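You operate a simulated robot arm through the tools that you are given. There is no shell and no other tool. Be economical: measure what you need, move in short steps, check, and stop when the job is done.

You are at the controls of a simulated robot arm. One attempt, no reset.

Task
Wipe the dust off the purifier cover.
Fine: switch the air purifier off before you wipe, use the yellow cleaning pad and put it back, then switch on again and leave it running. Set down upright: yellow cleaning pad. What is to be rubbed or washed off counts as gone when no trace of it is left.

The check looks at the end state, three seconds after you hand in, the way a careful person would. Anything else that was tipped, shoved, dropped, spilled or broken makes it a failure. Lids that push on must go on centred and level and be pressed home; caps that screw on are set level and turned clockwise until they are tight.

Robot
A 6-joint arm with a two-finger parallel gripper, fixed in place. Base frame: the origin is at the foot of the arm, x ahead of it, y to its left, z up. Readings come in mm, degrees, newtons and seconds.
With the tool pointing down near the work surface it reaches from about 100 to 580 mm from the base axis. Its first joint turns from -166.0 to 166.0 degrees. Payload 4.1 kg.
The TCP is the grasp point between the finger pads, 23 mm short of the fingertips. In the tool frame z runs along the fingers and y along their closing line. The gripper opens to 94 mm. The fingers are 38 mm wide and 10 mm thick; the gripper's body (54 by 96 mm) begins 39 mm behind the TCP.
Orientation is that of the tool frame in the base frame, as [roll, pitch, yaw] about the fixed x, y, z axes, in that order (R = Rz(yaw) Ry(pitch) Rx(roll)). With the fingers straight down and closing along the base's y, the tool's x points along the base's -x, its y along +y and its z along -z.

Tools
- The arm moves only by the tool play_rows. Its argument "targets" is text: rows parted by semicolons, each of 7 numbers parted by spaces: the shift along the tool's x, y, z in mm, then the turn, a rotation vector about the tool's x, y, z in degrees, then the finger opening in mm, from 0 to 94. In form: x y z ax ay az fingers; .... A call has 1 to 20 rows; each row shifts and turns the commanded pose from where the row before left it, along the tool's axes as they then stand. Rows are played at 5 a second. More than 50 mm and 8.6 degrees between two rows, or a gripper value outside its range, and nothing of the call is played. A pose out of reach is approached as far as the arm can. The call stops where the force on the tool passes 60 N (or 10 N more than at its start, if that is more) or the arm is blocked; 0.2 s more then pass. Each finger travels about 45 mm/s and halts on what it meets, pressing with about 27 N; the grip force reading is that of the motor and also rises with nothing between the fingers. The clock runs only during rows and for 0.2 s after the last one: add rows that do not move to give the fingers time. It gives the time, the measured TCP pose, the force on the tool (base axes), the opening and the grip force at its end, in the units of the frame above (readings bear some noise), with the torque about the TCP (base axes, N m) and any sound that the robot's microphone picked up.
- Cameras (640 x 400 px; columns grow to the right, rows downward): "scene" is fixed at [399.2, 499.8, 1311.1]; the picture's right is [-0.94, -0.35, 0.00], its down [-0.25, 0.68, -0.69] and it looks along [0.24, -0.64, -0.73] (base axes); focal length 314 px, centre (320, 200). "wrist" rides on the gripper at [86, 16, -75] in the tool frame; the picture's right is [-0.18, 0.98, 0.00], its down [-0.58, -0.11, -0.81] and it looks along [-0.79, -0.15, 0.59] (tool axes); focal length 243 px, centre (320, 200).
- grab_frame(camera): a new picture of that camera. It takes no simulated time.
- move_column(by): slides the trunk up (or, below 0, down) by that many mm; the arm rides with it, the base frame stays. It gives what a move gives, with no picture.
- locate(camera, pixels): for up to 12 pixels [column, row] of the newest picture of that camera ("zoom" is the newest enlarged one), the place [x, y, z] in the base frame of the surface seen there, good to about 3 mm. It takes no simulated time.
- enlarge(camera, box): a new picture of the part [left, top, right, bottom] of that camera's present view, enlarged. It takes no simulated time.
- sign_off(): hands the job in; it is judged then, once.

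Go step by step. Measure first, check grasps and placings, and put right what went wrong. The budget is 80 turns and 46 pictures, counting those below and the enlarged ones. Unless the task says otherwise, let go and move clear before handing in, and close with one line.

The tools are called after "Request:" by a JSON object that holds its "name" and its "arguments". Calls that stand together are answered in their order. play_rows: Moves the arm, as the interface text tells. Its arguments: {"type":"object","properties":{"targets":{"type":"string"}},"required":["targets"]} The other tools are called the same way: move_column (by) slides the trunk up or down; grab_frame (camera) takes a picture; locate (camera, pixels) gives the place of the surface under pixels of a picture; enlarge (camera, box) takes an enlarged picture of a part of a camera's view; sign_off () hands the job in.

At the start:

```text
time_s: 0.0
position: [370.1, -267.0, 841.6]
tool_rot: [-180.0, 0.0, -180.0]
ft_force: [0.1, 0.5, -0.5]
moment: [0.03, 0.01, 0.0]
opening: 94.1
finger_force: 0.1
trunk travel left (down, up): [-325.0, 265.0]
```

scene: 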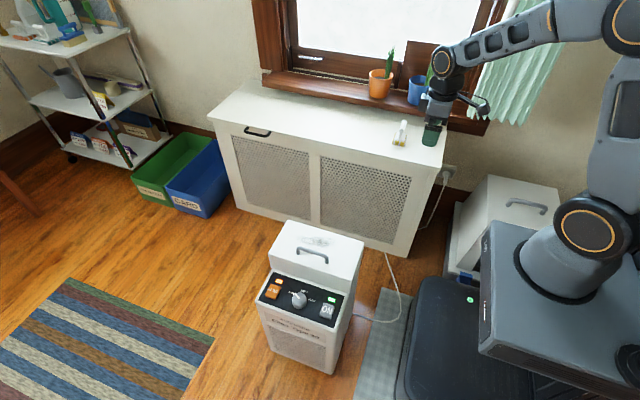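
wrist: 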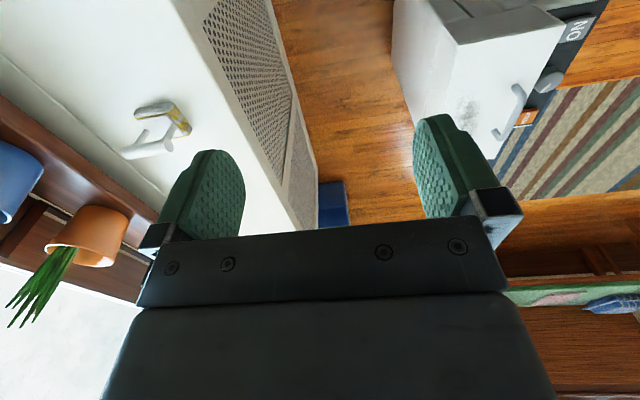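

The scene shows the purifier (around 315,290), its panel with knob and buttons, dust on its top near (315,242), and a pad on the radiator cover near (400,133). I take closer looks at each.

Request:
{"name": "enlarge", "arguments": {"camera": "scene", "box": [240, 210, 380, 350]}}

Request:
{"name": "locate", "arguments": {"camera": "scene", "pixels": [[286, 221], [363, 241], [270, 268], [350, 283], [300, 240], [330, 240], [312, 257], [299, 299], [276, 282], [272, 292], [331, 299], [327, 312]]}}

Request:
{"name": "enlarge", "arguments": {"camera": "scene", "box": [370, 100, 450, 160]}}

Request:
{"name": "locate", "arguments": {"camera": "zoom", "pixels": [[240, 180], [240, 240], [240, 300], [200, 300], [280, 300]]}}

```text
2.86 times, centred on (310, 280) of scene
```

zoom: 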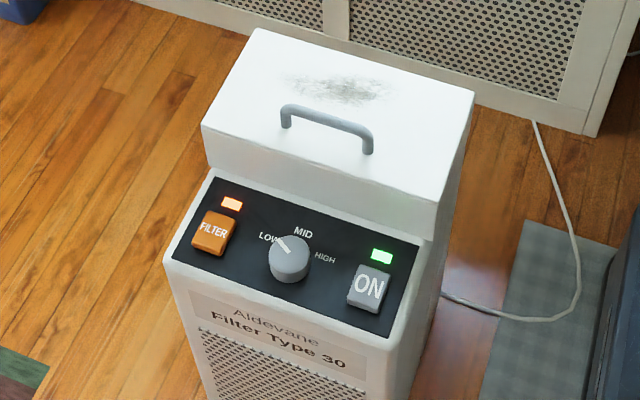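

```text
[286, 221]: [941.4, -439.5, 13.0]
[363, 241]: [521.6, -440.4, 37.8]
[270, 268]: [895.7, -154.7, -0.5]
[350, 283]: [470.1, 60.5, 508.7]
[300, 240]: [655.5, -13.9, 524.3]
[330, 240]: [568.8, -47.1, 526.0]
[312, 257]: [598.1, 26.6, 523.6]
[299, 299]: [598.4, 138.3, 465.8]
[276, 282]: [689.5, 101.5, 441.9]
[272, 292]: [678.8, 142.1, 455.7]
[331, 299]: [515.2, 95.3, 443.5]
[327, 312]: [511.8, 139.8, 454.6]
```

```text
6.67 times, centred on (410, 130) of scene
```

zoom: 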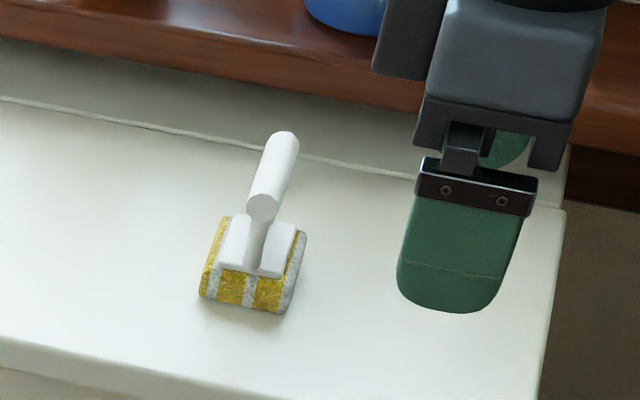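

```text
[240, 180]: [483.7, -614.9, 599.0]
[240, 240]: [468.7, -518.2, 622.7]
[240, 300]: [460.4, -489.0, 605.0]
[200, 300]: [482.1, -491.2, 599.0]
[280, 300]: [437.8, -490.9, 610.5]
```

The purifier is on (green lamp, knob LOW), and the dust is behind the handle. I take zooms again to measure the dust, handle and ON key, then the pad.

Request:
{"name": "enlarge", "arguments": {"camera": "scene", "box": [260, 215, 372, 285]}}

Request:
{"name": "enlarge", "arguments": {"camera": "wrist", "box": [80, 70, 240, 170]}}

Request:
{"name": "locate", "arguments": {"camera": "zoom", "pixels": [[320, 200], [290, 130], [420, 130], [440, 250], [160, 300], [200, 310], [280, 240], [350, 290], [280, 100], [450, 270]]}}

```text
5.71 times, centred on (316, 250) of scene
```

zoom: 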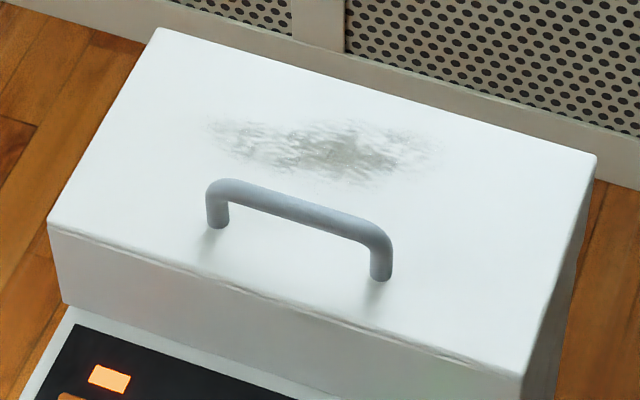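

```text
4.00 times, centred on (160, 120) of wrist
```

zoom: 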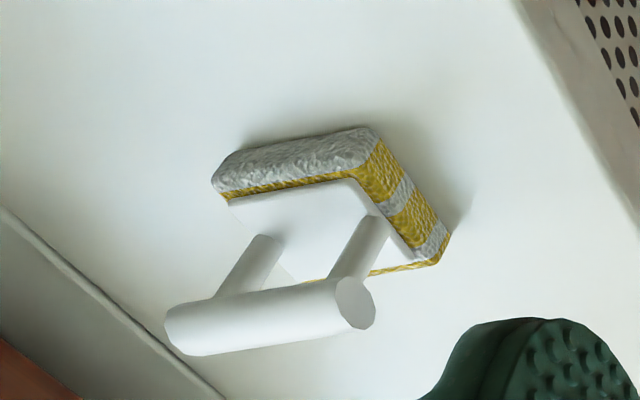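

```text
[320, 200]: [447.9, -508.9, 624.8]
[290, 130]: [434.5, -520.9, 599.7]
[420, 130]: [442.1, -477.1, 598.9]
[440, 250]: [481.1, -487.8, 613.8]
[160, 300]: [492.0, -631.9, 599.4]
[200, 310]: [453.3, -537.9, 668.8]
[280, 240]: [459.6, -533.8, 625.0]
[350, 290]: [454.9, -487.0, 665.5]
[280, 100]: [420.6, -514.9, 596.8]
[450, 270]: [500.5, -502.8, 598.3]
```

The pad's handle bar runs about along base y at z≈668 (zoom 165–375, 310). I measure the bar and pad more, then the dust.

Request:
{"name": "locate", "arguments": {"camera": "zoom", "pixels": [[175, 330], [360, 305], [270, 298], [270, 320], [270, 340], [215, 180], [365, 132], [370, 175], [430, 262], [240, 205], [330, 290], [355, 190]]}}

Request:
{"name": "enlarge", "arguments": {"camera": "scene", "box": [260, 215, 372, 285]}}

```text
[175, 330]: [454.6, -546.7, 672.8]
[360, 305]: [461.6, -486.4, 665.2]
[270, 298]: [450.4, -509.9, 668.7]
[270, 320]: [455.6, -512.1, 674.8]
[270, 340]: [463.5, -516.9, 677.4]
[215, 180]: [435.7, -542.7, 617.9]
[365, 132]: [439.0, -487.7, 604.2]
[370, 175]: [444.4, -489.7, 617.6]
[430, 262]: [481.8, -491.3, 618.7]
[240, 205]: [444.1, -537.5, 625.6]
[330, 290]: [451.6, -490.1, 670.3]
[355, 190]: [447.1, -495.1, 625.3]
```

```text
5.71 times, centred on (316, 250) of scene
```

zoom: 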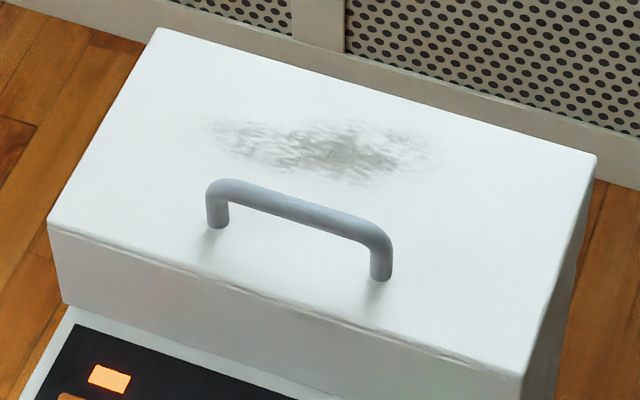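

Request:
{"name": "locate", "arguments": {"camera": "zoom", "pixels": [[158, 35], [590, 160], [55, 218], [515, 365], [205, 122], [440, 145], [340, 120], [345, 185], [220, 192], [375, 245], [217, 222], [380, 275]]}}

Request:
{"name": "enlarge", "arguments": {"camera": "scene", "box": [250, 265, 362, 335]}}

Request:
{"name": "locate", "arguments": {"camera": "zoom", "pixels": [[450, 250], [420, 250], [455, 270], [430, 280], [470, 255], [440, 220], [450, 195], [500, 180], [405, 300], [425, 295], [290, 180], [140, 200]]}}

```text
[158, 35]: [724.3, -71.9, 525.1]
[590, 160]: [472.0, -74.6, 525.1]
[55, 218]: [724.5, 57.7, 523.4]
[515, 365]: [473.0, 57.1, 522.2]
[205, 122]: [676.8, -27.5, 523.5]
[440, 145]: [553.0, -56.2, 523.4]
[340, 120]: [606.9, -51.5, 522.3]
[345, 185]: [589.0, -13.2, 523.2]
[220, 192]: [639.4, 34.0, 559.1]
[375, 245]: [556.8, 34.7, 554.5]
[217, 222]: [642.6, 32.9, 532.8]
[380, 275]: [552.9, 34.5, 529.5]
```

```text
5.71 times, centred on (306, 300) of scene
```

zoom: 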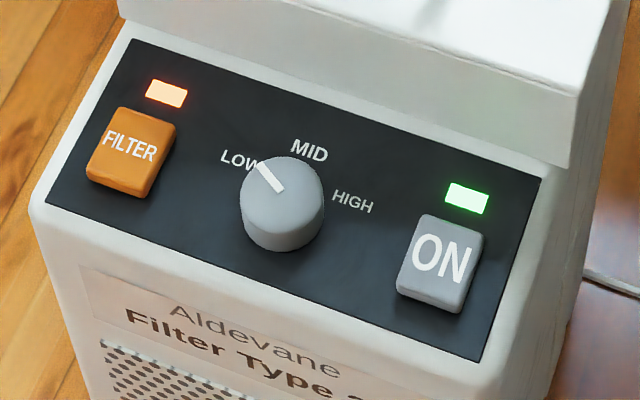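

```text
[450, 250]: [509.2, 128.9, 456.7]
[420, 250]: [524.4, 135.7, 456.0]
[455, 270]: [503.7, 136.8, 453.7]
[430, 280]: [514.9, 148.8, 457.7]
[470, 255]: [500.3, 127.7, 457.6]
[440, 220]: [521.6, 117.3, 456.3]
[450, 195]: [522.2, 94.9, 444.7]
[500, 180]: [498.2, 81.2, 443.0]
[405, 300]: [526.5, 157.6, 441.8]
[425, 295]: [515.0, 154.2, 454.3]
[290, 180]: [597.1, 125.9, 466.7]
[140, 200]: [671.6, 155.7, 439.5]
```

Geometry: the cover top is at z≈524 (x 472–724, y −73…57), dust lies at x≈553–677, y≈−56…−10, and the ON key top is at about (513,136,456). I move above the key with closed fingers, turned 90°.

Request:
{"name": "play_rows", "arguments": {"targets": "-15.9 44.9 0 0 0 0 94;-15.9 44.9 0 0 0 0 60;-15.9 44.9 0 0 0 0 30;-15.9 44.9 0 0 0 0 0;-15.9 44.9 0 0 0 0 0;-15.9 44.9 0 0 0 0 0;-15.9 44.9 0 0 0 0 0;-15.9 44.9 0 0 0 0 0;-15.9 44.9 0 0 0 0 0;0 0 0 0 0 8.182 0;0 0 0 0 0 8.182 0;0 0 0 0 0 8.182 0;0 0 0 0 0 8.182 0;0 0 0 0 0 8.182 0;0 0 0 0 0 8.182 0;0 0 0 0 0 8.182 0;0 0 0 0 0 8.182 0;0 0 0 0 0 8.182 0;0 0 0 0 0 8.182 0;0 0 0 0 0 8.182 0"}}

```text
time_s: 4.2
position: [512.3, 136.9, 842.5]
tool_rot: [179.9, 0.0, 89.8]
ft_force: [0.3, -0.5, -0.1]
moment: [0.03, 0.01, 0.02]
opening: 0.1
finger_force: 26.9
trunk travel left (down, up): [-325.0, 265.0]
```

The arm reached the place above the key with closing line along x. I lower the trunk and look.

Request:
{"name": "move_column", "arguments": {"by": -310}}

Request:
{"name": "grab_frame", "arguments": {"camera": "wrist"}}

Request:
{"name": "grab_frame", "arguments": {"camera": "scene"}}

```text
time_s: 7.3
position: [512.1, 136.8, 531.8]
tool_rot: [-180.0, 0.0, 90.2]
ft_force: [-0.1, 0.3, -0.6]
moment: [0.01, 0.02, 0.01]
opening: 0.0
finger_force: 26.7
trunk travel left (down, up): [-15.0, 575.0]
```

```text
37 pictures are left
```

wrist: 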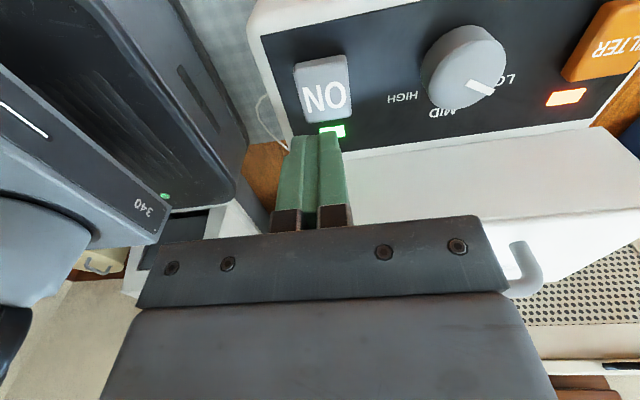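

```text
36 pictures are left
```

scene: 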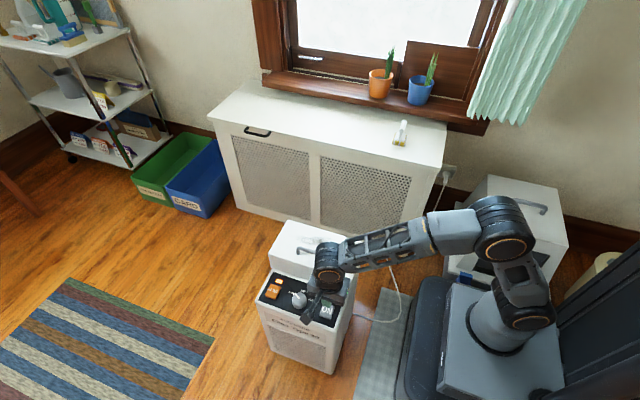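

The wrist picture shows the ON key at (325,90) with its lamp at (333,130). I check its position before pressing.

Request:
{"name": "locate", "arguments": {"camera": "wrist", "pixels": [[298, 68], [346, 58], [304, 118], [350, 112], [325, 90], [333, 131], [323, 68]]}}

```text
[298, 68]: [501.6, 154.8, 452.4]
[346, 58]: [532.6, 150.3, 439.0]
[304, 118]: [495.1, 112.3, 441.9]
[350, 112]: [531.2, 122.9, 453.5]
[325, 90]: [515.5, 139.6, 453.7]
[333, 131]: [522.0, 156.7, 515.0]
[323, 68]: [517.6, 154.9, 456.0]
```

Key top is about z 455, centred under the tool. I descend to just above it.

Request:
{"name": "play_rows", "arguments": {"targets": "0 2 15 0 0 0 0;0 0 15 0 0 0 0;0 0 15 0 0 0 0;0 0 6 0 0 0 0;0 0 2 0 0 0 0"}}

```text
time_s: 8.5
position: [513.1, 138.0, 479.3]
tool_rot: [180.0, 0.0, 90.2]
ft_force: [0.3, -0.7, 0.2]
moment: [-0.02, 0.0, 0.03]
opening: 0.1
finger_force: 26.7
trunk travel left (down, up): [-15.0, 575.0]
```

Request:
{"name": "play_rows", "arguments": {"targets": "0 0 1 0 0 0 0;0 0 1 0 0 0 0;0 0 1 0 0 0 0;0 0 0 0 0 0 0"}}

```text
time_s: 9.5
position: [513.5, 137.6, 476.9]
tool_rot: [180.0, -0.1, 90.1]
ft_force: [1.4, -0.9, 1.0]
moment: [-0.05, 0.0, 0.01]
opening: 0.0
finger_force: 26.8
trunk travel left (down, up): [-15.0, 575.0]
heard: click
```

A click was heard with the fingertips at about z 454. I lift off and look.

Request:
{"name": "play_rows", "arguments": {"targets": "0 0 -10 0 0 0 0;0 0 -40 0 0 0 0"}}

Request:
{"name": "enlarge", "arguments": {"camera": "wrist", "box": [240, 0, 560, 200]}}

```text
time_s: 10.1
position: [511.6, 136.8, 525.5]
tool_rot: [-180.0, 0.0, 90.1]
ft_force: [-0.2, 0.1, -0.8]
moment: [0.01, -0.01, 0.02]
opening: 0.0
finger_force: 26.6
trunk travel left (down, up): [-15.0, 575.0]
```

```text
2.00 times, centred on (400, 100) of wrist
```

zoom: 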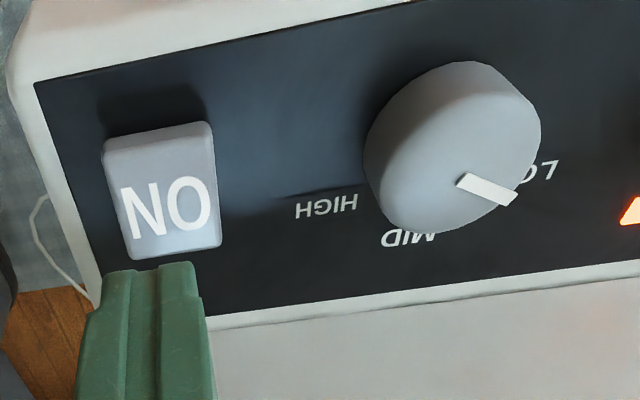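

The key clicked; the lamp is hidden by the finger here. I raise, check the lamp, and test the reach over the far end of the dust at a safe height.

Request:
{"name": "play_rows", "arguments": {"targets": "0 0 -45 0 0 0 0;0 0 -45 0 0 0 0;-42 20 -10 0 0 0 0;-42 20 0 0 0 0 0;-42 20 0 0 0 0 0;-42 20 0 0 0 0 0;0 20 0 0 0 0 0;0 20 0 0 0 0 0;0 20 0 0 0 0 0;0 10 0 0 0 0 0;0 0 0 0 0 0 0"}}

Request:
{"name": "grab_frame", "arguments": {"camera": "scene"}}

```text
time_s: 12.5
position: [665.3, -31.6, 625.8]
tool_rot: [-180.0, 0.0, 90.1]
ft_force: [0.2, 0.1, 0.0]
moment: [0.01, -0.01, -0.02]
opening: 0.0
finger_force: 26.7
trunk travel left (down, up): [-15.0, 575.0]
```

```text
34 pictures are left
```

scene: 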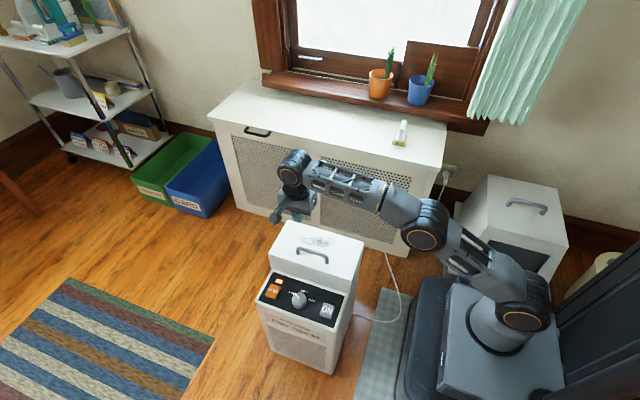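

Full reach over the dust's far end is fine. I check the lamp while clear.

Request:
{"name": "enlarge", "arguments": {"camera": "scene", "box": [260, 265, 356, 325]}}

Request:
{"name": "move_column", "arguments": {"by": 200}}

```text
6.67 times, centred on (308, 295) of scene
```

zoom: 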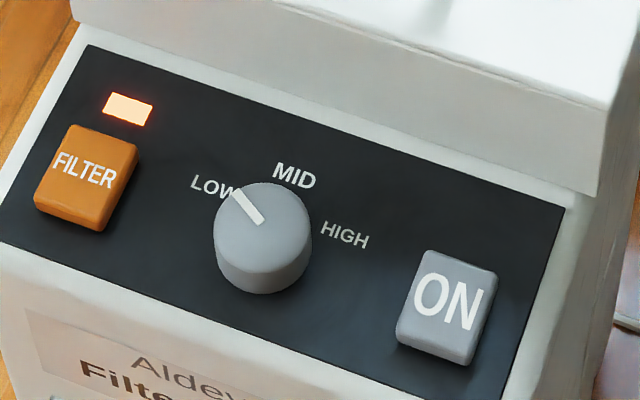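

```text
time_s: 14.7
position: [664.4, -31.8, 825.7]
tool_rot: [-180.0, -0.1, 90.1]
ft_force: [0.3, 0.5, -0.3]
moment: [0.01, 0.02, 0.01]
opening: 0.1
finger_force: 26.5
trunk travel left (down, up): [-215.0, 375.0]
```

The green lamp is off now, so the purifier is off. I travel to above the pad with open fingers.

Request:
{"name": "play_rows", "arguments": {"targets": "-40 -17.3 0 0 0 0 0;-40 -17.3 0 0 0 0 20;-40 -17.3 0 0 0 0 50;-40 -17.3 0 0 0 0 60;-40 -17.3 0 0 0 0 60;-40 -17.3 0 0 0 0 60;-40 -17.3 0 0 0 0 60;-40 -17.3 0 0 0 0 60;-40 -17.3 0 0 0 0 60;-40 -17.3 0 0 0 0 60;-40 -17.3 0 0 0 0 60;-40 -17.3 0 0 0 0 60;0 0 0 0 0 3.5 60;0 0 0 0 0 0 60"}}

Request:
{"name": "grab_frame", "arguments": {"camera": "wrist"}}

```text
time_s: 17.6
position: [446.9, -482.9, 817.4]
tool_rot: [180.0, 0.1, 86.6]
ft_force: [-0.2, -0.4, -0.3]
moment: [-0.02, -0.04, 0.02]
opening: 60.1
finger_force: 0.1
out of reach, approached as far as the arm can: row 11, 12
trunk travel left (down, up): [-215.0, 375.0]
```

```text
32 pictures are left
```

wrist: 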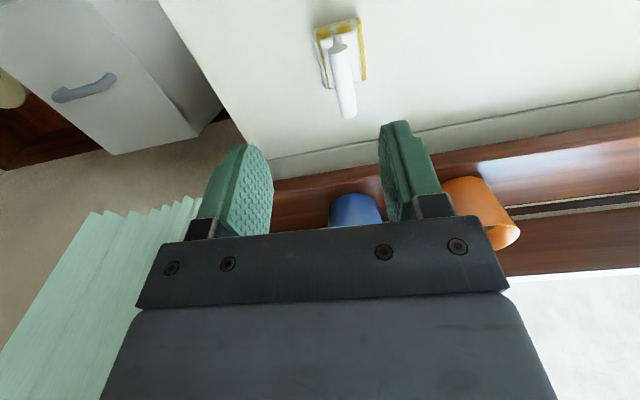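

The vertical tool comes up about 40 mm short here. I look at the arm to pick a better trunk height.

Request:
{"name": "grab_frame", "arguments": {"camera": "scene"}}

Request:
{"name": "locate", "arguments": {"camera": "wrist", "pixels": [[340, 60], [347, 105], [335, 42], [350, 60], [322, 30], [358, 25], [364, 78], [326, 85]]}}

```text
31 pictures are left
```

scene: 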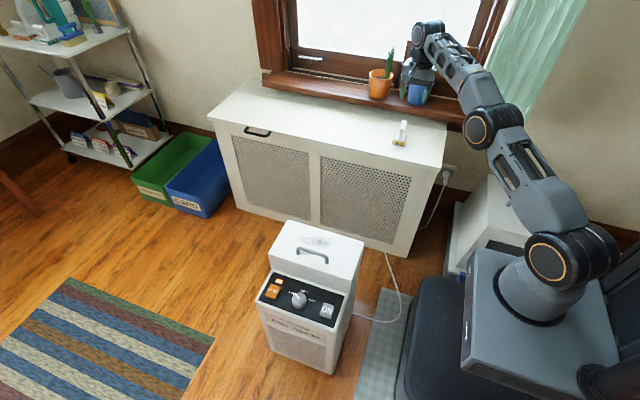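

```text
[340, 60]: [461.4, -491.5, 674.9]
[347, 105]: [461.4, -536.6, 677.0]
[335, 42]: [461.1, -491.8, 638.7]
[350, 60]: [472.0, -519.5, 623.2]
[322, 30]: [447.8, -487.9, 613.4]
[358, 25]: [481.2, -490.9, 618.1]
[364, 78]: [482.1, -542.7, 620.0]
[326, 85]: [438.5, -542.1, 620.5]
```

Request:
{"name": "locate", "arguments": {"camera": "scene", "pixels": [[547, 262], [478, 130], [420, 38], [545, 315], [436, 25], [470, 330]]}}

```text
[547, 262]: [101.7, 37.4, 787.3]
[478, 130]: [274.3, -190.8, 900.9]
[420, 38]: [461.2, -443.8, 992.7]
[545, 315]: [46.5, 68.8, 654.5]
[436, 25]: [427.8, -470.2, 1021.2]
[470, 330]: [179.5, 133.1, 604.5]
```

The shoulder is about 215 mm below the wrist, so I raise the trunk 70 mm, and tilt the tool 15° about the bar axis so that the wrist stays nearer the base.

Request:
{"name": "move_column", "arguments": {"by": 70}}

Request:
{"name": "play_rows", "arguments": {"targets": "0 0 0 -5 0 0 60;0 0 0 -5 0 0 60;0 0 0 -5 0 0 60;0 0 0 0 0 0 60"}}

```text
time_s: 18.7
position: [446.1, -482.6, 887.8]
tool_rot: [180.0, 0.1, 86.6]
ft_force: [0.2, 0.3, 0.6]
moment: [-0.01, -0.02, -0.01]
opening: 59.9
finger_force: 0.1
trunk travel left (down, up): [-285.0, 305.0]
```

```text
time_s: 19.7
position: [445.2, -482.1, 886.9]
tool_rot: [164.9, 0.0, 86.6]
ft_force: [-0.7, -0.1, -0.4]
moment: [-0.03, -0.01, 0.01]
opening: 59.7
finger_force: 0.1
trunk travel left (down, up): [-285.0, 305.0]
```

Tilt is right. I descend to a stand-off 70 mm back from the bar along the fingers.

Request:
{"name": "play_rows", "arguments": {"targets": "-8 -10.2 36.8 0 0 0 60;-8 -10.2 36.8 0 0 0 60;-8 -10.2 36.8 0 0 0 60;-8 -10.2 36.8 0 0 0 60;0 0 0 0 0 0 60"}}

Request:
{"name": "grab_frame", "arguments": {"camera": "wrist"}}

```text
time_s: 20.9
position: [446.2, -513.8, 734.5]
tool_rot: [164.9, 0.0, 86.5]
ft_force: [1.0, 1.2, -0.6]
moment: [0.01, 0.0, 0.02]
opening: 60.1
finger_force: 0.1
trunk travel left (down, up): [-285.0, 305.0]
```

```text
30 pictures are left
```

wrist: 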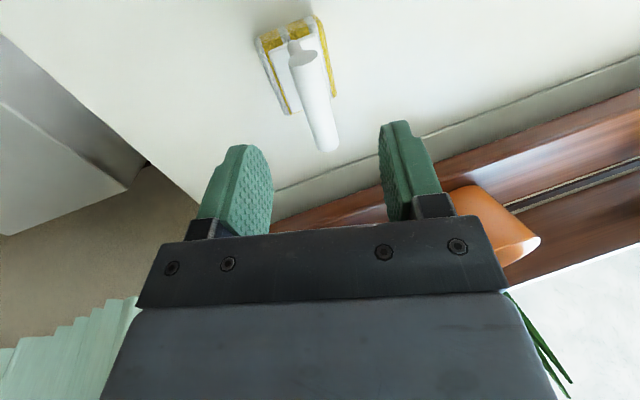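

Request:
{"name": "locate", "arguments": {"camera": "wrist", "pixels": [[303, 68], [314, 100], [325, 140], [301, 52], [266, 55], [287, 108], [314, 30], [334, 92], [303, 100], [325, 97]]}}

```text
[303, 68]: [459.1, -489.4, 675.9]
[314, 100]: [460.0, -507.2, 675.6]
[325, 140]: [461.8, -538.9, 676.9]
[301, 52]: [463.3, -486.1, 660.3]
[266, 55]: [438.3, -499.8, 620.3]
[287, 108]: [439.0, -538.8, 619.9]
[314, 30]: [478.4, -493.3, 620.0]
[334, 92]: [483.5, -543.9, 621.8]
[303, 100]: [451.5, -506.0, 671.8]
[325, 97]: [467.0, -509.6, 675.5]
```

The bar is centred at about (460,−515,667), along base y. I straighten yaw to 90° and go down onto the bar.

Request:
{"name": "play_rows", "arguments": {"targets": "0 0 0 0 0.91 -3.38 50;-1.2 -4.2 17 0 0 0 46;0 0 17 0 0 0 46;0 0 17 0 0 0 46;0 0 10 0 0 0 46;0 0 7 0 0 0 46;0 0 0 0 0 0 46"}}

Request:
{"name": "enlarge", "arguments": {"camera": "wrist", "box": [180, 30, 500, 230]}}

```text
time_s: 22.5
position: [457.8, -516.1, 668.2]
tool_rot: [165.0, 0.0, 90.1]
ft_force: [-0.4, 0.5, 0.5]
moment: [0.01, 0.01, -0.01]
opening: 45.9
finger_force: 0.0
trunk travel left (down, up): [-285.0, 305.0]
```

```text
2.00 times, centred on (340, 130) of wrist
```

zoom: 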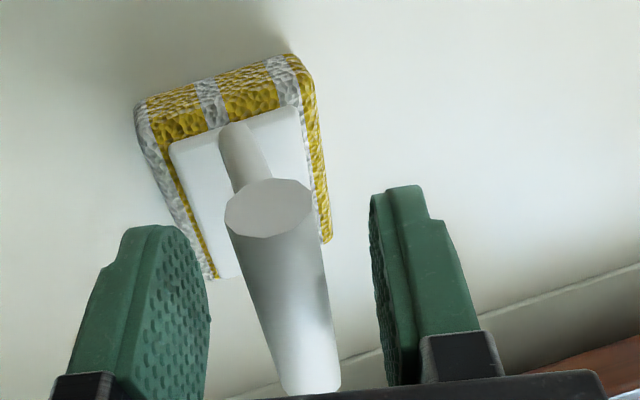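

The bar is centred and aligned between the pads. I close the fingers.

Request:
{"name": "play_rows", "arguments": {"targets": "0 0 0 0 0 0 30;0 0 0 0 0 0 20;0 0 0 0 0 0 10;0 0 0 0 0 0 0;0 0 0 0 0 0 0;0 0 0 0 0 0 0"}}

```text
time_s: 23.9
position: [457.3, -516.5, 669.9]
tool_rot: [164.9, 0.1, 90.0]
ft_force: [-2.9, -0.8, 8.2]
moment: [-0.03, 0.36, -0.03]
opening: 16.9
finger_force: 27.2
trunk travel left (down, up): [-285.0, 305.0]
```

Gripped at 17 mm. I lift straight up and check the grasp.

Request:
{"name": "play_rows", "arguments": {"targets": "0 1.3 -4.8 0 0 0 0;0 2.6 -9.7 0 0 0 0;0 5.2 -19.3 0 0 0 0;0 10.4 -38.6 0 0 0 0;0 0 0 0 0 0 0"}}

Request:
{"name": "grab_frame", "arguments": {"camera": "wrist"}}

Request:
{"name": "enlarge", "arguments": {"camera": "scene", "box": [350, 50, 478, 130]}}

```text
time_s: 25.1
position: [456.7, -516.6, 740.9]
tool_rot: [165.0, -0.1, 90.2]
ft_force: [-0.3, 1.3, -0.5]
moment: [0.02, -0.01, 0.02]
opening: 0.0
finger_force: 27.0
trunk travel left (down, up): [-285.0, 305.0]
```

```text
28 pictures are left
```

wrist: 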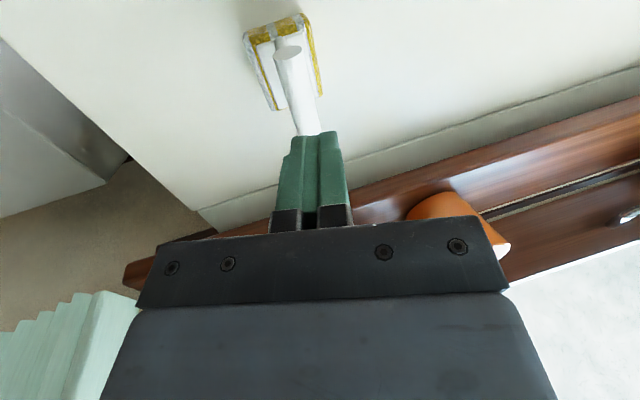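

```text
5.00 times, centred on (414, 90) of scene
```

zoom: 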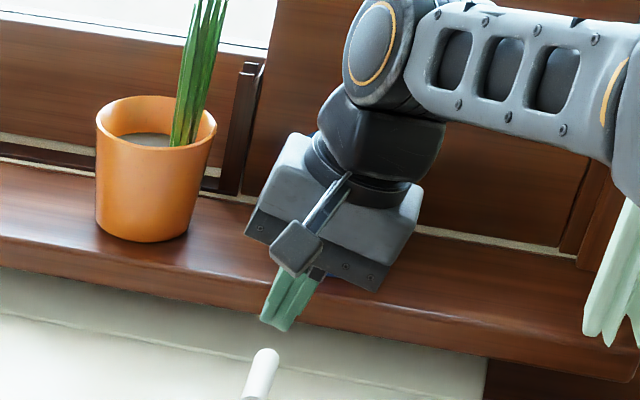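

The bar slipped out, and the pad still stands on the radiator cover. I check where it is now and where the fingertips are.

Request:
{"name": "enlarge", "arguments": {"camera": "wrist", "box": [200, 0, 424, 140]}}

Request:
{"name": "locate", "arguments": {"camera": "wrist", "pixels": [[286, 62], [295, 90], [306, 126], [286, 50], [300, 140], [330, 140], [335, 200], [292, 200], [266, 52], [308, 15], [318, 92]]}}

```text
2.86 times, centred on (312, 70) of wrist
```

zoom: 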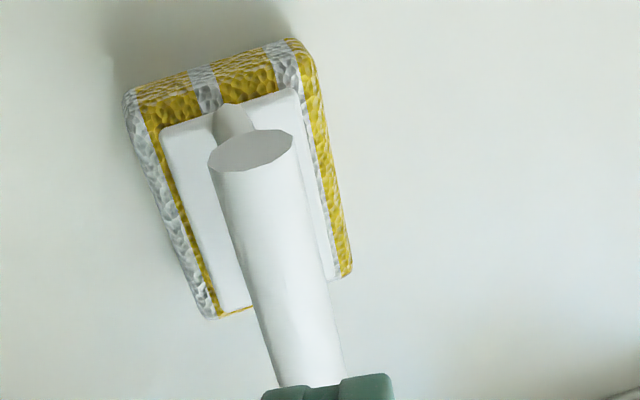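

```text
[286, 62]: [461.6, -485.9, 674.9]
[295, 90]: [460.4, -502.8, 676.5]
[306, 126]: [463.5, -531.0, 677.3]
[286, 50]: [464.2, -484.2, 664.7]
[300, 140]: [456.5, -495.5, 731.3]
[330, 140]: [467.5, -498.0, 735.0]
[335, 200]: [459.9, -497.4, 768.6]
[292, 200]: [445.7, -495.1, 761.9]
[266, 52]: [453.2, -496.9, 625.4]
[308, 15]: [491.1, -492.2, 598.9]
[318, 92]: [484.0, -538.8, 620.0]
```

The pad moved little; bar centre ≈(462,−514,667). I regrip about 6 mm deeper and better centred, with slower motion.

Request:
{"name": "play_rows", "arguments": {"targets": "2.6 -14.1 0 0 0 0 30;0 0 0 0 0 0 40;0 0 20 0 0 0 40;0 0 20 0 0 0 40;0 0 20 0 0 0 40;0 0 12 0 0 0 40;0 0 6.7 0 0 0 40;0 0 0 0 0 0 40"}}

```text
time_s: 26.9
position: [463.4, -513.6, 663.7]
tool_rot: [165.0, 0.0, 90.1]
ft_force: [-0.1, 0.0, 0.2]
moment: [-0.02, -0.03, 0.03]
opening: 40.1
finger_force: 0.1
trunk travel left (down, up): [-285.0, 305.0]
```

Request:
{"name": "play_rows", "arguments": {"targets": "0 0 2.5 0 0 0 36;0 0 0 0 0 0 30;0 0 0 0 0 0 25;0 0 0 0 0 0 21;0 0 0 0 0 0 18;0 0 0 0 0 0 15;0 0 0 0 0 0 10;0 0 0 0 0 0 0;0 0 0 0 0 0 0"}}

Request:
{"name": "enlarge", "arguments": {"camera": "wrist", "box": [200, 30, 424, 170]}}

```text
time_s: 28.9
position: [463.1, -513.6, 661.2]
tool_rot: [164.9, 0.1, 90.2]
ft_force: [-1.1, -0.4, 3.9]
moment: [0.03, 0.16, 0.02]
opening: 16.9
finger_force: 26.7
trunk travel left (down, up): [-285.0, 305.0]
```

```text
2.86 times, centred on (312, 100) of wrist
```

zoom: 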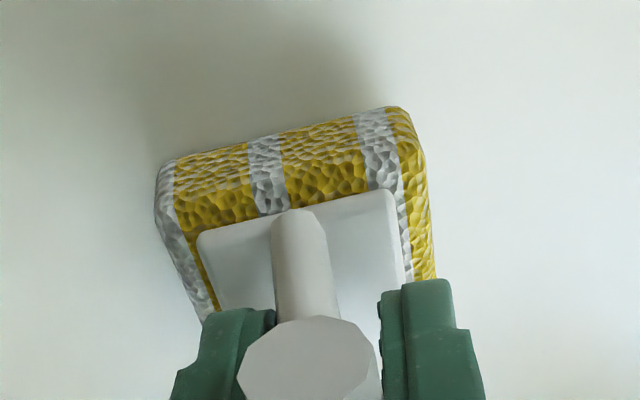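

The pads hold the bar on both sides. I lift slowly.

Request:
{"name": "play_rows", "arguments": {"targets": "0 0.5 -1.9 0 0 0 0;0 0.5 -1.9 0 0 0 0;0 0.8 -2.9 0 0 0 0;0 1 -3.9 0 0 0 0;0 1.3 -4.8 0 0 0 0;0 1.3 -4.8 0 0 0 0;0 0 0 0 0 0 0"}}

Request:
{"name": "grab_frame", "arguments": {"camera": "wrist"}}

```text
time_s: 30.5
position: [463.1, -512.7, 682.5]
tool_rot: [164.9, 0.0, 90.1]
ft_force: [0.0, 0.4, -0.9]
moment: [0.03, 0.04, 0.0]
opening: 16.6
finger_force: 26.9
trunk travel left (down, up): [-285.0, 305.0]
```

```text
24 pictures are left
```

wrist: 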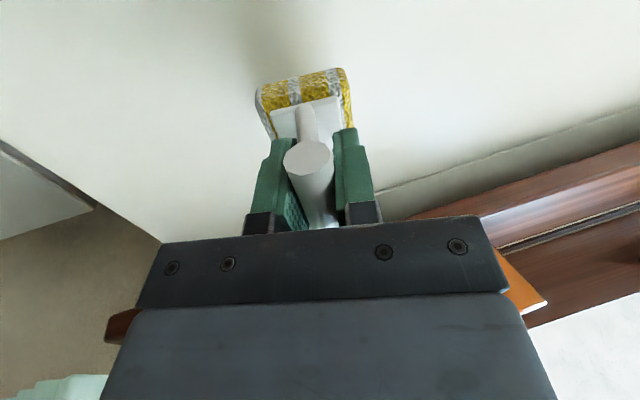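

Held and lifted 21 mm (rest pose TCP 463,−513.6,661). I raise it further and carry it gently toward the purifier.

Request:
{"name": "play_rows", "arguments": {"targets": "0 2.1 -7.7 0 0 0 0;0 4.1 -15.4 0 0 0 0;0 4.1 -15.4 0 0 0 0;0 4.1 -15.4 0 0 0 0;0 4.1 -15.4 0 0 0 0;10 0 0 0 0 0 0;18 0 0 0 0 0 0;25 0 0 0 0 0 0;28 0 0 0 0 0 0;28 5 1.3 0 0 0 0;28 9.7 2.6 0 0 0 0;28 9.7 2.6 0 0 0 0;28 9.7 2.6 0 0 0 0;28 9.7 2.6 0 0 0 0;28 9.7 2.6 0 0 0 0;28 9.7 2.6 0 0 0 0;28 9.7 2.6 0 0 0 0;28 9.7 2.6 0 0 0 0;20 9.7 2.6 0 0 0 0;10 5 1.3 0 0 0 0"}}

Request:
{"name": "grab_frame", "arguments": {"camera": "wrist"}}

```text
time_s: 34.7
position: [563.2, -151.2, 754.5]
tool_rot: [165.1, 0.0, 90.0]
ft_force: [-0.1, -0.4, 0.0]
moment: [-0.03, -0.02, -0.01]
opening: 16.8
finger_force: 26.4
trunk travel left (down, up): [-285.0, 305.0]
```

```text
23 pictures are left
```

wrist: 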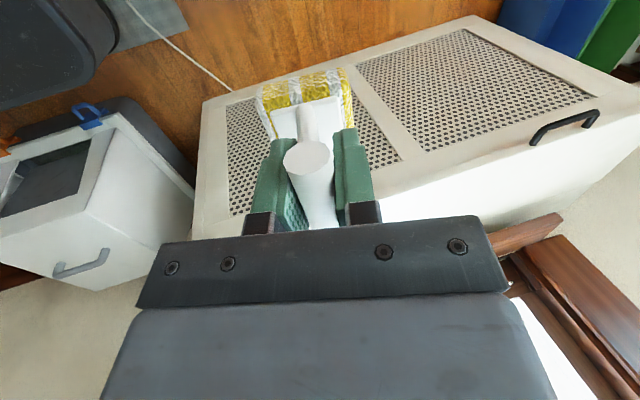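

Grip is steady. I carry on over the dust and lower the trunk.

Request:
{"name": "play_rows", "arguments": {"targets": "10 0 0 0 0 0 0;20 0 0 0 0 0 0;25 0 0 0 0 0 0;25 0 0 0 0 0 0;20 -2 -0.5 0 0 0 0;12 -2 -0.5 0 0 0 0;6 0 0 0 0 0 0;0 0 0 0 0 0 0"}}

Request:
{"name": "move_column", "arguments": {"by": -130}}

Request:
{"name": "grab_frame", "arguments": {"camera": "wrist"}}

Request:
{"name": "grab_frame", "arguments": {"camera": "scene"}}

```text
time_s: 36.5
position: [559.8, -33.2, 753.7]
tool_rot: [164.9, -0.1, 90.0]
ft_force: [0.1, 0.6, -0.2]
moment: [0.02, -0.02, -0.03]
opening: 16.7
finger_force: 27.1
trunk travel left (down, up): [-285.0, 305.0]
```

```text
time_s: 38.1
position: [560.3, -32.5, 623.8]
tool_rot: [165.0, -0.1, 90.1]
ft_force: [-0.4, 0.6, -0.4]
moment: [0.0, 0.04, 0.01]
opening: 16.5
finger_force: 27.0
trunk travel left (down, up): [-155.0, 435.0]
```

```text
22 pictures are left
```

wrist: 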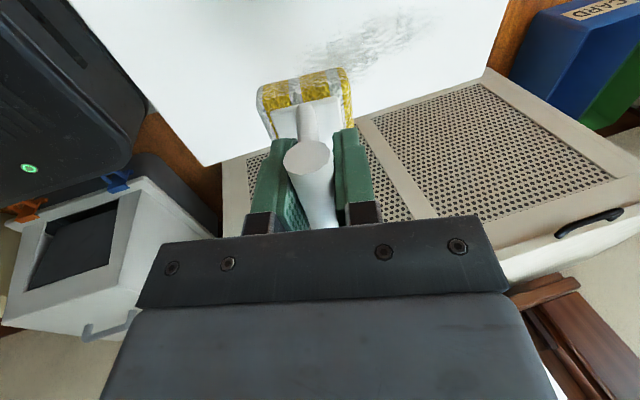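

```text
21 pictures are left
```

scene: 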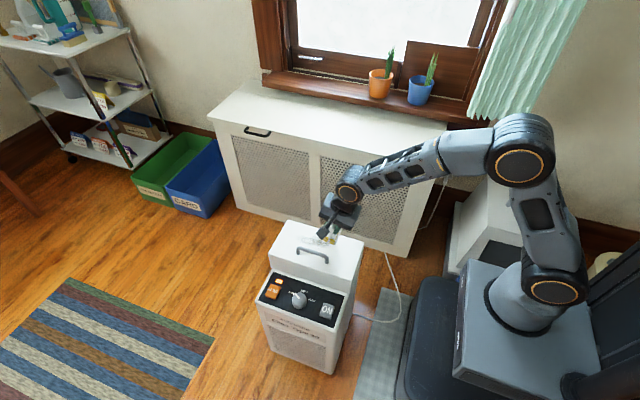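

The dust shows at (305–410, 10–75) in the wrist picture beside the pad. I measure its edges and lower to near contact.

Request:
{"name": "locate", "arguments": {"camera": "wrist", "pixels": [[303, 50], [345, 35], [400, 8], [412, 25], [390, 55], [355, 75]]}}

Request:
{"name": "play_rows", "arguments": {"targets": "0 -2.6 9.7 0 0 0 0;0 -2.6 9.7 0 0 0 0;0 -2.6 9.7 0 0 0 0;0 -1.3 4.8 0 0 0 0;0 0 0 0 0 0 0"}}

```text
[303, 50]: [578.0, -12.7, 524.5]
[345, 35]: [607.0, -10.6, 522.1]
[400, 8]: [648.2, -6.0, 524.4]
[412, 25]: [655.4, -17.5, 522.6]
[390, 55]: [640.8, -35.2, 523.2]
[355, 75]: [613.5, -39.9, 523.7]
```

```text
time_s: 39.3
position: [559.3, -32.3, 587.3]
tool_rot: [165.0, 0.1, 90.0]
ft_force: [0.6, -0.1, -0.2]
moment: [-0.03, 0.01, 0.01]
opening: 16.4
finger_force: 26.9
trunk travel left (down, up): [-155.0, 435.0]
```

Request:
{"name": "play_rows", "arguments": {"targets": "0 -0.26 0.97 0 0 0 0;0 -0.26 0.97 0 0 0 0;0 -0.26 0.97 0 0 0 0;0 0 0 0 0 0 0"}}

```text
time_s: 40.3
position: [559.1, -31.4, 586.6]
tool_rot: [165.0, 0.0, 90.1]
ft_force: [-0.2, 0.1, 0.1]
moment: [0.03, 0.01, 0.02]
opening: 16.8
finger_force: 27.3
trunk travel left (down, up): [-155.0, 435.0]
```

Request:
{"name": "play_rows", "arguments": {"targets": "0 -0.26 0.97 0 0 0 0;0 -0.26 0.97 0 0 0 0;0 0 0 0 0 0 0"}}

```text
time_s: 41.1
position: [560.8, -32.3, 585.4]
tool_rot: [164.7, 0.0, 90.1]
ft_force: [1.2, 2.2, 15.7]
moment: [0.02, 0.19, 0.0]
opening: 16.8
finger_force: 27.0
trunk travel left (down, up): [-155.0, 435.0]
```

Contact at about 16 N. I begin with a short stroke along +x and check.

Request:
{"name": "play_rows", "arguments": {"targets": "0 0.15 -0.5 0 0 0 0;0 4.8 1.3 0 0 0 0;0 7.7 2.1 0 0 0 0;0 7.7 2.1 0 0 0 0;0 7.7 2.1 0 0 0 0"}}

Request:
{"name": "enlarge", "arguments": {"camera": "wrist", "box": [200, 0, 520, 200]}}

```text
time_s: 42.3
position: [587.4, -31.4, 583.5]
tool_rot: [164.9, 0.0, 90.0]
ft_force: [-5.4, -1.8, 15.1]
moment: [-0.01, 0.63, 0.02]
opening: 17.2
finger_force: 26.8
trunk travel left (down, up): [-155.0, 435.0]
```

```text
2.00 times, centred on (360, 100) of wrist
```

zoom: 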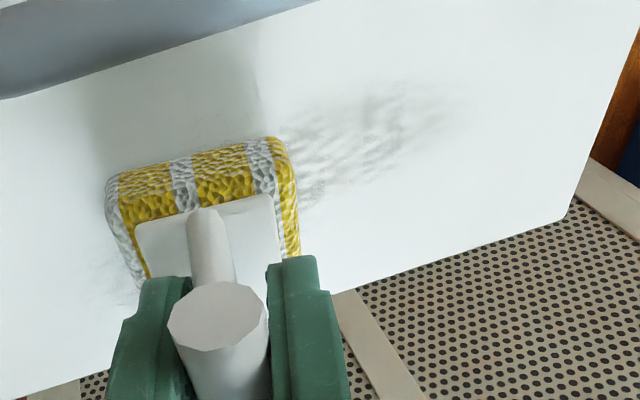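

It wipes cleanly with about 5 N drag. I continue the stroke to the far end and back.

Request:
{"name": "play_rows", "arguments": {"targets": "0 9.7 2.6 0 0 0 0;0 9.7 2.6 0 0 0 0;0 9.7 2.6 0 0 0 0;0 9.7 2.6 0 0 0 0;0 9.7 2.6 0 0 0 0;0 9.7 2.6 0 0 0 0;0 9.7 2.6 0 0 0 0;0 9.7 2.6 0 0 0 0;0 4.8 1.3 0 0 0 0;0 -9.7 -2.6 0 0 0 0;0 -9.7 -2.6 0 0 0 0;0 -9.7 -2.6 0 0 0 0;0 -9.7 -2.6 0 0 0 0;0 -9.7 -2.6 0 0 0 0"}}

```text
time_s: 45.3
position: [623.3, -32.2, 583.7]
tool_rot: [164.8, -0.1, 90.1]
ft_force: [4.1, -1.4, 16.2]
moment: [0.08, 0.03, 0.0]
opening: 16.9
finger_force: 26.3
trunk travel left (down, up): [-155.0, 435.0]
```

Force is steady at 16 N. I go back to the near end, then pass again shifted in −y, then +y.

Request:
{"name": "play_rows", "arguments": {"targets": "0 -9.7 -2.6 0 0 0 0;0 -9.7 -2.6 0 0 0 0;0 -9.7 -2.6 0 0 0 0;0 -9.7 -2.6 0 0 0 0;0 -9.7 -2.6 0 0 0 0;0 -9.7 -2.6 0 0 0 0;0 -9.7 -2.6 0 0 0 0;0 -4.8 -1.3 0 0 0 0;-8 0 0 0 0 0 0;-8 0 0 0 0 0 0;0 9.7 2.6 0 0 0 0;0 9.7 2.6 0 0 0 0;0 9.7 2.6 0 0 0 0;0 9.7 2.6 0 0 0 0;0 9.7 2.6 0 0 0 0;0 9.7 2.6 0 0 0 0;0 9.7 2.6 0 0 0 0;0 9.7 2.6 0 0 0 0;0 9.7 2.6 0 0 0 0;0 9.7 2.6 0 0 0 0"}}

Request:
{"name": "play_rows", "arguments": {"targets": "0 9.7 2.6 0 0 0 0;0 9.7 2.6 0 0 0 0;0 9.7 2.6 0 0 0 0;9 0 0 0 0 0 0;9 0 0 0 0 0 0;9 0 0 0 0 0 0;0 -9.7 -2.6 0 0 0 0;0 -9.7 -2.6 0 0 0 0;0 -9.7 -2.6 0 0 0 0;0 -9.7 -2.6 0 0 0 0;0 -9.7 -2.6 0 0 0 0;0 -9.7 -2.6 0 0 0 0;0 -9.7 -2.6 0 0 0 0;0 -9.7 -2.6 0 0 0 0;0 -9.7 -2.6 0 0 0 0;0 -9.7 -2.6 0 0 0 0;0 -9.7 -2.6 0 0 0 0;0 -9.7 -2.6 0 0 0 0;0 -9.7 -2.6 0 0 0 0"}}

Request:
{"name": "grab_frame", "arguments": {"camera": "wrist"}}

```text
time_s: 49.5
position: [650.3, -48.0, 582.9]
tool_rot: [164.9, 0.0, 90.1]
ft_force: [0.2, 0.9, -0.9]
moment: [0.01, -0.01, -0.01]
opening: 16.6
finger_force: 26.8
trunk travel left (down, up): [-155.0, 435.0]
```

```text
time_s: 53.5
position: [548.0, -22.7, 584.8]
tool_rot: [165.1, -0.1, 90.1]
ft_force: [0.6, 1.1, 0.2]
moment: [0.01, 0.01, -0.01]
opening: 17.1
finger_force: 27.4
trunk travel left (down, up): [-155.0, 435.0]
```

```text
19 pictures are left
```

wrist: 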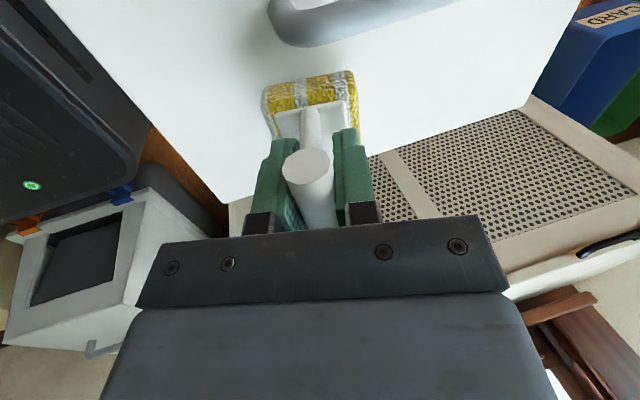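

Contact was lost (force ≈0), meaning the pad shifted a little in the grip, but the surface looks clean. I lift and inspect from the scene camera.

Request:
{"name": "play_rows", "arguments": {"targets": "0 2.6 -9.7 0 0 0 0;0 5.2 -19.3 0 0 0 0;-10 7.8 -29 0 0 0 0;-25 5 -19.3 0 0 0 0;-30 0 0 0 0 0 0;-30 0 0 0 0 0 0;-30 0 0 0 0 0 0;-25 0 0 0 0 0 0;-12 0 0 0 0 0 0;0 0 0 0 0 0 0"}}

Request:
{"name": "enlarge", "arguments": {"camera": "scene", "box": [270, 190, 382, 260]}}

Request:
{"name": "grab_frame", "arguments": {"camera": "wrist"}}

```text
time_s: 55.7
position: [548.6, -184.3, 663.7]
tool_rot: [165.1, 0.0, 90.1]
ft_force: [-0.2, -0.5, -0.9]
moment: [-0.01, 0.02, -0.02]
opening: 16.8
finger_force: 27.3
trunk travel left (down, up): [-155.0, 435.0]
```

```text
5.71 times, centred on (326, 225) of scene
```

zoom: 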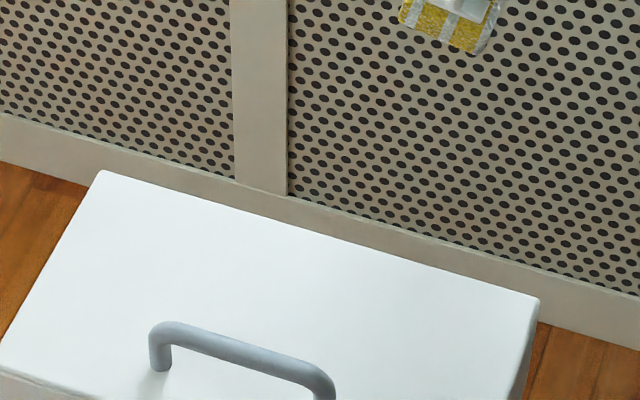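

```text
17 pictures are left
```

wrist: 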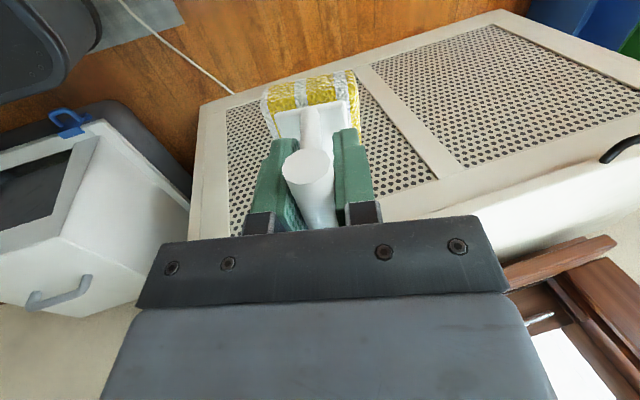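

The top looks clean. I check the dusted zone with a tighter zoom.

Request:
{"name": "enlarge", "arguments": {"camera": "scene", "box": [286, 226, 350, 266]}}

Request:
{"name": "locate", "arguments": {"camera": "wrist", "pixels": [[310, 190], [318, 215], [305, 165], [267, 90], [353, 75], [283, 115], [347, 105], [278, 132], [312, 83]]}}

```text
10.00 times, centred on (318, 246) of scene
```

zoom: 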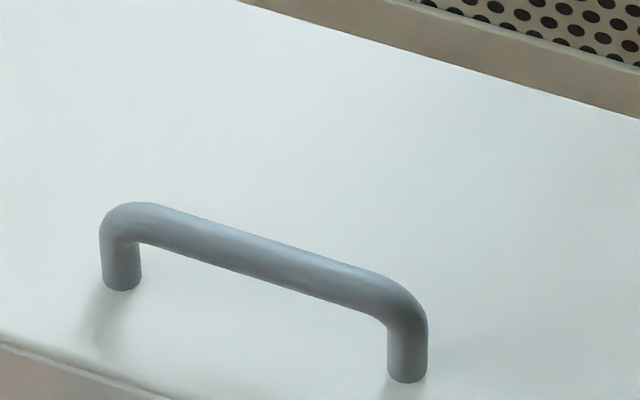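

```text
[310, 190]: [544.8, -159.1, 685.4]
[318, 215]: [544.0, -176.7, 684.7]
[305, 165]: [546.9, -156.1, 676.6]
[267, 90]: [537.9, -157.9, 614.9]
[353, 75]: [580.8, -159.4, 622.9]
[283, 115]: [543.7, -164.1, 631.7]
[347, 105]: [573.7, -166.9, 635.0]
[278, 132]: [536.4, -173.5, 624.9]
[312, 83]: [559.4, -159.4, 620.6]
```

No trace is left. In the grip the pad has slid up ~7 mm and tilted ~10° (front edge up), which I will correct when placing. I raise the trunk and carry it back.

Request:
{"name": "move_column", "arguments": {"by": 115}}

Request:
{"name": "play_rows", "arguments": {"targets": "-10 -2 -0.5 0 0 0 0;-18 -4 -1 0 0 0 0;-25 -5.8 -1.55 0 0 0 0;-25 -5.8 -1.55 0 0 0 0;-25 -5.8 -1.55 0 0 0 0;-25 -5.8 -1.55 0 0 0 0;-25 -5.8 -1.55 0 0 0 0;-25 -5.8 -1.55 0 0 0 0;-25 -5.8 -1.55 0 0 0 0;-25 -5.8 -1.55 0 0 0 0;-25 -5.8 -1.55 0 0 0 0;-25 -5.8 -1.55 0 0 0 0;-25 -5.8 -1.55 0 0 0 0;-18 -5.8 -1.55 0 0 0 0;-8.3 -5.8 -1.55 0 0 0 0;0 0 0 0 0 0 0"}}

```text
time_s: 57.2
position: [548.7, -183.7, 778.4]
tool_rot: [165.0, 0.0, 90.1]
ft_force: [-0.1, 0.0, -1.4]
moment: [0.01, 0.06, -0.03]
opening: 16.7
finger_force: 26.6
trunk travel left (down, up): [-270.0, 320.0]
```

```text
time_s: 60.6
position: [464.3, -512.7, 778.0]
tool_rot: [165.0, 0.0, 90.1]
ft_force: [-0.4, -0.5, -0.7]
moment: [-0.04, 0.0, -0.03]
opening: 16.7
finger_force: 27.2
trunk travel left (down, up): [-270.0, 320.0]
```

Now I descend 75 mm and take back 8° of tool tilt to level the pad.

Request:
{"name": "play_rows", "arguments": {"targets": "0 -2.6 9.7 0 0 0 0;0 -5.2 19.3 0 0 0 0;0 -5.2 19.3 0 0 0 0;0 -5.2 19.3 0 0 0 0;0 -1.3 4.8 0 0 0 0;0 0 0 4 0 0 0;0 0 0 4 0 0 0;0 0 0 0 0 0 0"}}

Request:
{"name": "grab_frame", "arguments": {"camera": "wrist"}}

Request:
{"name": "locate", "arguments": {"camera": "wrist", "pixels": [[310, 190], [318, 215], [305, 165], [267, 90], [353, 75], [283, 115], [347, 105], [278, 132], [312, 83]]}}

```text
time_s: 62.4
position: [464.8, -514.2, 704.4]
tool_rot: [173.0, 0.0, 90.0]
ft_force: [0.6, 0.7, -0.1]
moment: [0.01, -0.02, -0.03]
opening: 16.8
finger_force: 26.6
trunk travel left (down, up): [-270.0, 320.0]
```

```text
15 pictures are left
```

wrist: 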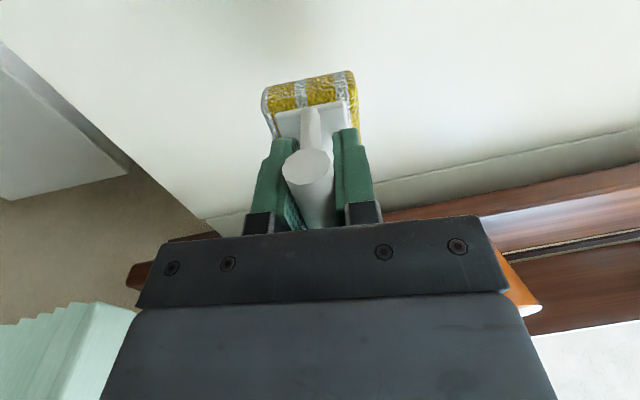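

```text
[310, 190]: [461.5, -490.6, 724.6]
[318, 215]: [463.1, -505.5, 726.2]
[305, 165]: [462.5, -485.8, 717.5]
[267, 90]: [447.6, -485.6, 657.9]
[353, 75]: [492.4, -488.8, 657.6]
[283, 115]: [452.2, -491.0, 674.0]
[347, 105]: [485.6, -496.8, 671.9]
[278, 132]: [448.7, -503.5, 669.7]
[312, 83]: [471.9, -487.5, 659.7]
```

The pad's rim points read level (658/658), though the bar centre seems offset. I verify with an enlarged view from both cameras.

Request:
{"name": "enlarge", "arguments": {"camera": "wrist", "box": [230, 60, 390, 160]}}

Request:
{"name": "locate", "arguments": {"camera": "zoom", "pixels": [[180, 205], [460, 165], [150, 180], [480, 120], [185, 240], [465, 200], [320, 120], [160, 220], [300, 370], [400, 370], [220, 370]]}}

Request:
{"name": "enlarge", "arguments": {"camera": "scene", "box": [360, 80, 440, 130]}}

```text
4.00 times, centred on (310, 110) of wrist
```

zoom: 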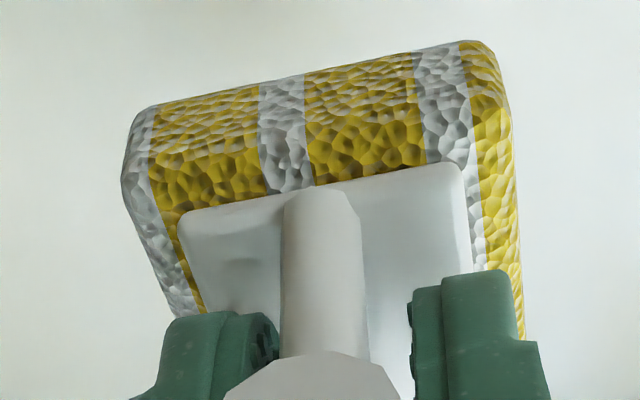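

```text
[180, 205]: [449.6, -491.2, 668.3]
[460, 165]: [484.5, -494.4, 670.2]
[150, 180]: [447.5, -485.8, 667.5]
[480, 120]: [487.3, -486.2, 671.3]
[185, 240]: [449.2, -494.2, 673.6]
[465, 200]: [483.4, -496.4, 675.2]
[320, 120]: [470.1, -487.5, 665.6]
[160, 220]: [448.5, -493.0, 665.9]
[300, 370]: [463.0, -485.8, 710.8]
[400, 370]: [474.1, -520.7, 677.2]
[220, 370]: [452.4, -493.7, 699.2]
```

```text
8.00 times, centred on (400, 105) of scene
```

zoom: 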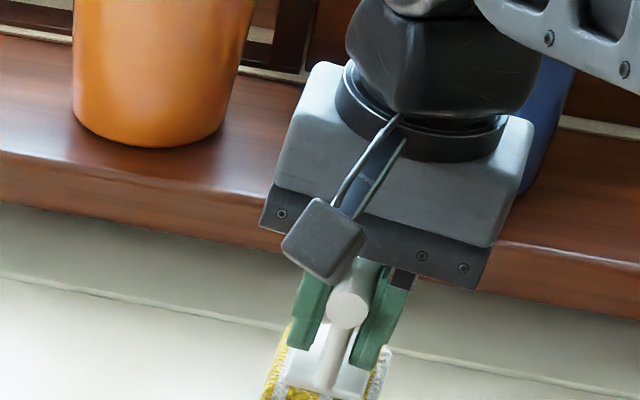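

Residual tilt is about 4°. I remove it and descend 42 mm.

Request:
{"name": "play_rows", "arguments": {"targets": "0 0 0 4 0 0 0;0 -1.5 10 0 0 0 0;0 -0.5 10 0 0 0 0;0 -0.5 10 0 0 0 0;0 -0.5 10 0 0 0 0;0 0 2 0 0 0 0;0 0 0 0 0 0 0"}}

```text
time_s: 64.0
position: [463.1, -514.5, 662.9]
tool_rot: [177.0, 0.1, 90.1]
ft_force: [0.4, 0.3, -0.6]
moment: [-0.01, 0.0, -0.01]
opening: 16.9
finger_force: 27.0
trunk travel left (down, up): [-270.0, 320.0]
```

Request:
{"name": "play_rows", "arguments": {"targets": "0 -0.1 1.5 0 0 0 0;0 -0.1 1.5 0 0 0 0;0 0 1 0 0 0 0;0 0 0 0 0 0 0"}}

```text
time_s: 65.0
position: [463.1, -513.3, 657.9]
tool_rot: [177.0, 0.0, 90.2]
ft_force: [-0.2, -0.6, -0.2]
moment: [-0.03, 0.01, -0.02]
opening: 16.8
finger_force: 26.9
trunk travel left (down, up): [-270.0, 320.0]
```

Request:
{"name": "play_rows", "arguments": {"targets": "0 0 1 0 0 0 0;0 0 1 0 0 0 0;0 0 1 0 0 0 0;0 0 0 0 0 0 0"}}

```text
time_s: 66.0
position: [464.4, -514.7, 655.2]
tool_rot: [177.0, 0.1, 90.2]
ft_force: [-0.1, 0.2, 0.4]
moment: [0.01, -0.01, 0.0]
opening: 16.8
finger_force: 26.9
trunk travel left (down, up): [-270.0, 320.0]
```

Request:
{"name": "play_rows", "arguments": {"targets": "0 0 1 0 0 0 0;0 0 1 0 0 0 0;0 0 0 0 0 0 0"}}

```text
time_s: 66.8
position: [464.0, -513.4, 654.8]
tool_rot: [176.9, 0.2, 90.1]
ft_force: [2.1, -2.2, 5.6]
moment: [-0.1, 0.06, 0.09]
opening: 16.5
finger_force: 27.0
trunk travel left (down, up): [-270.0, 320.0]
```

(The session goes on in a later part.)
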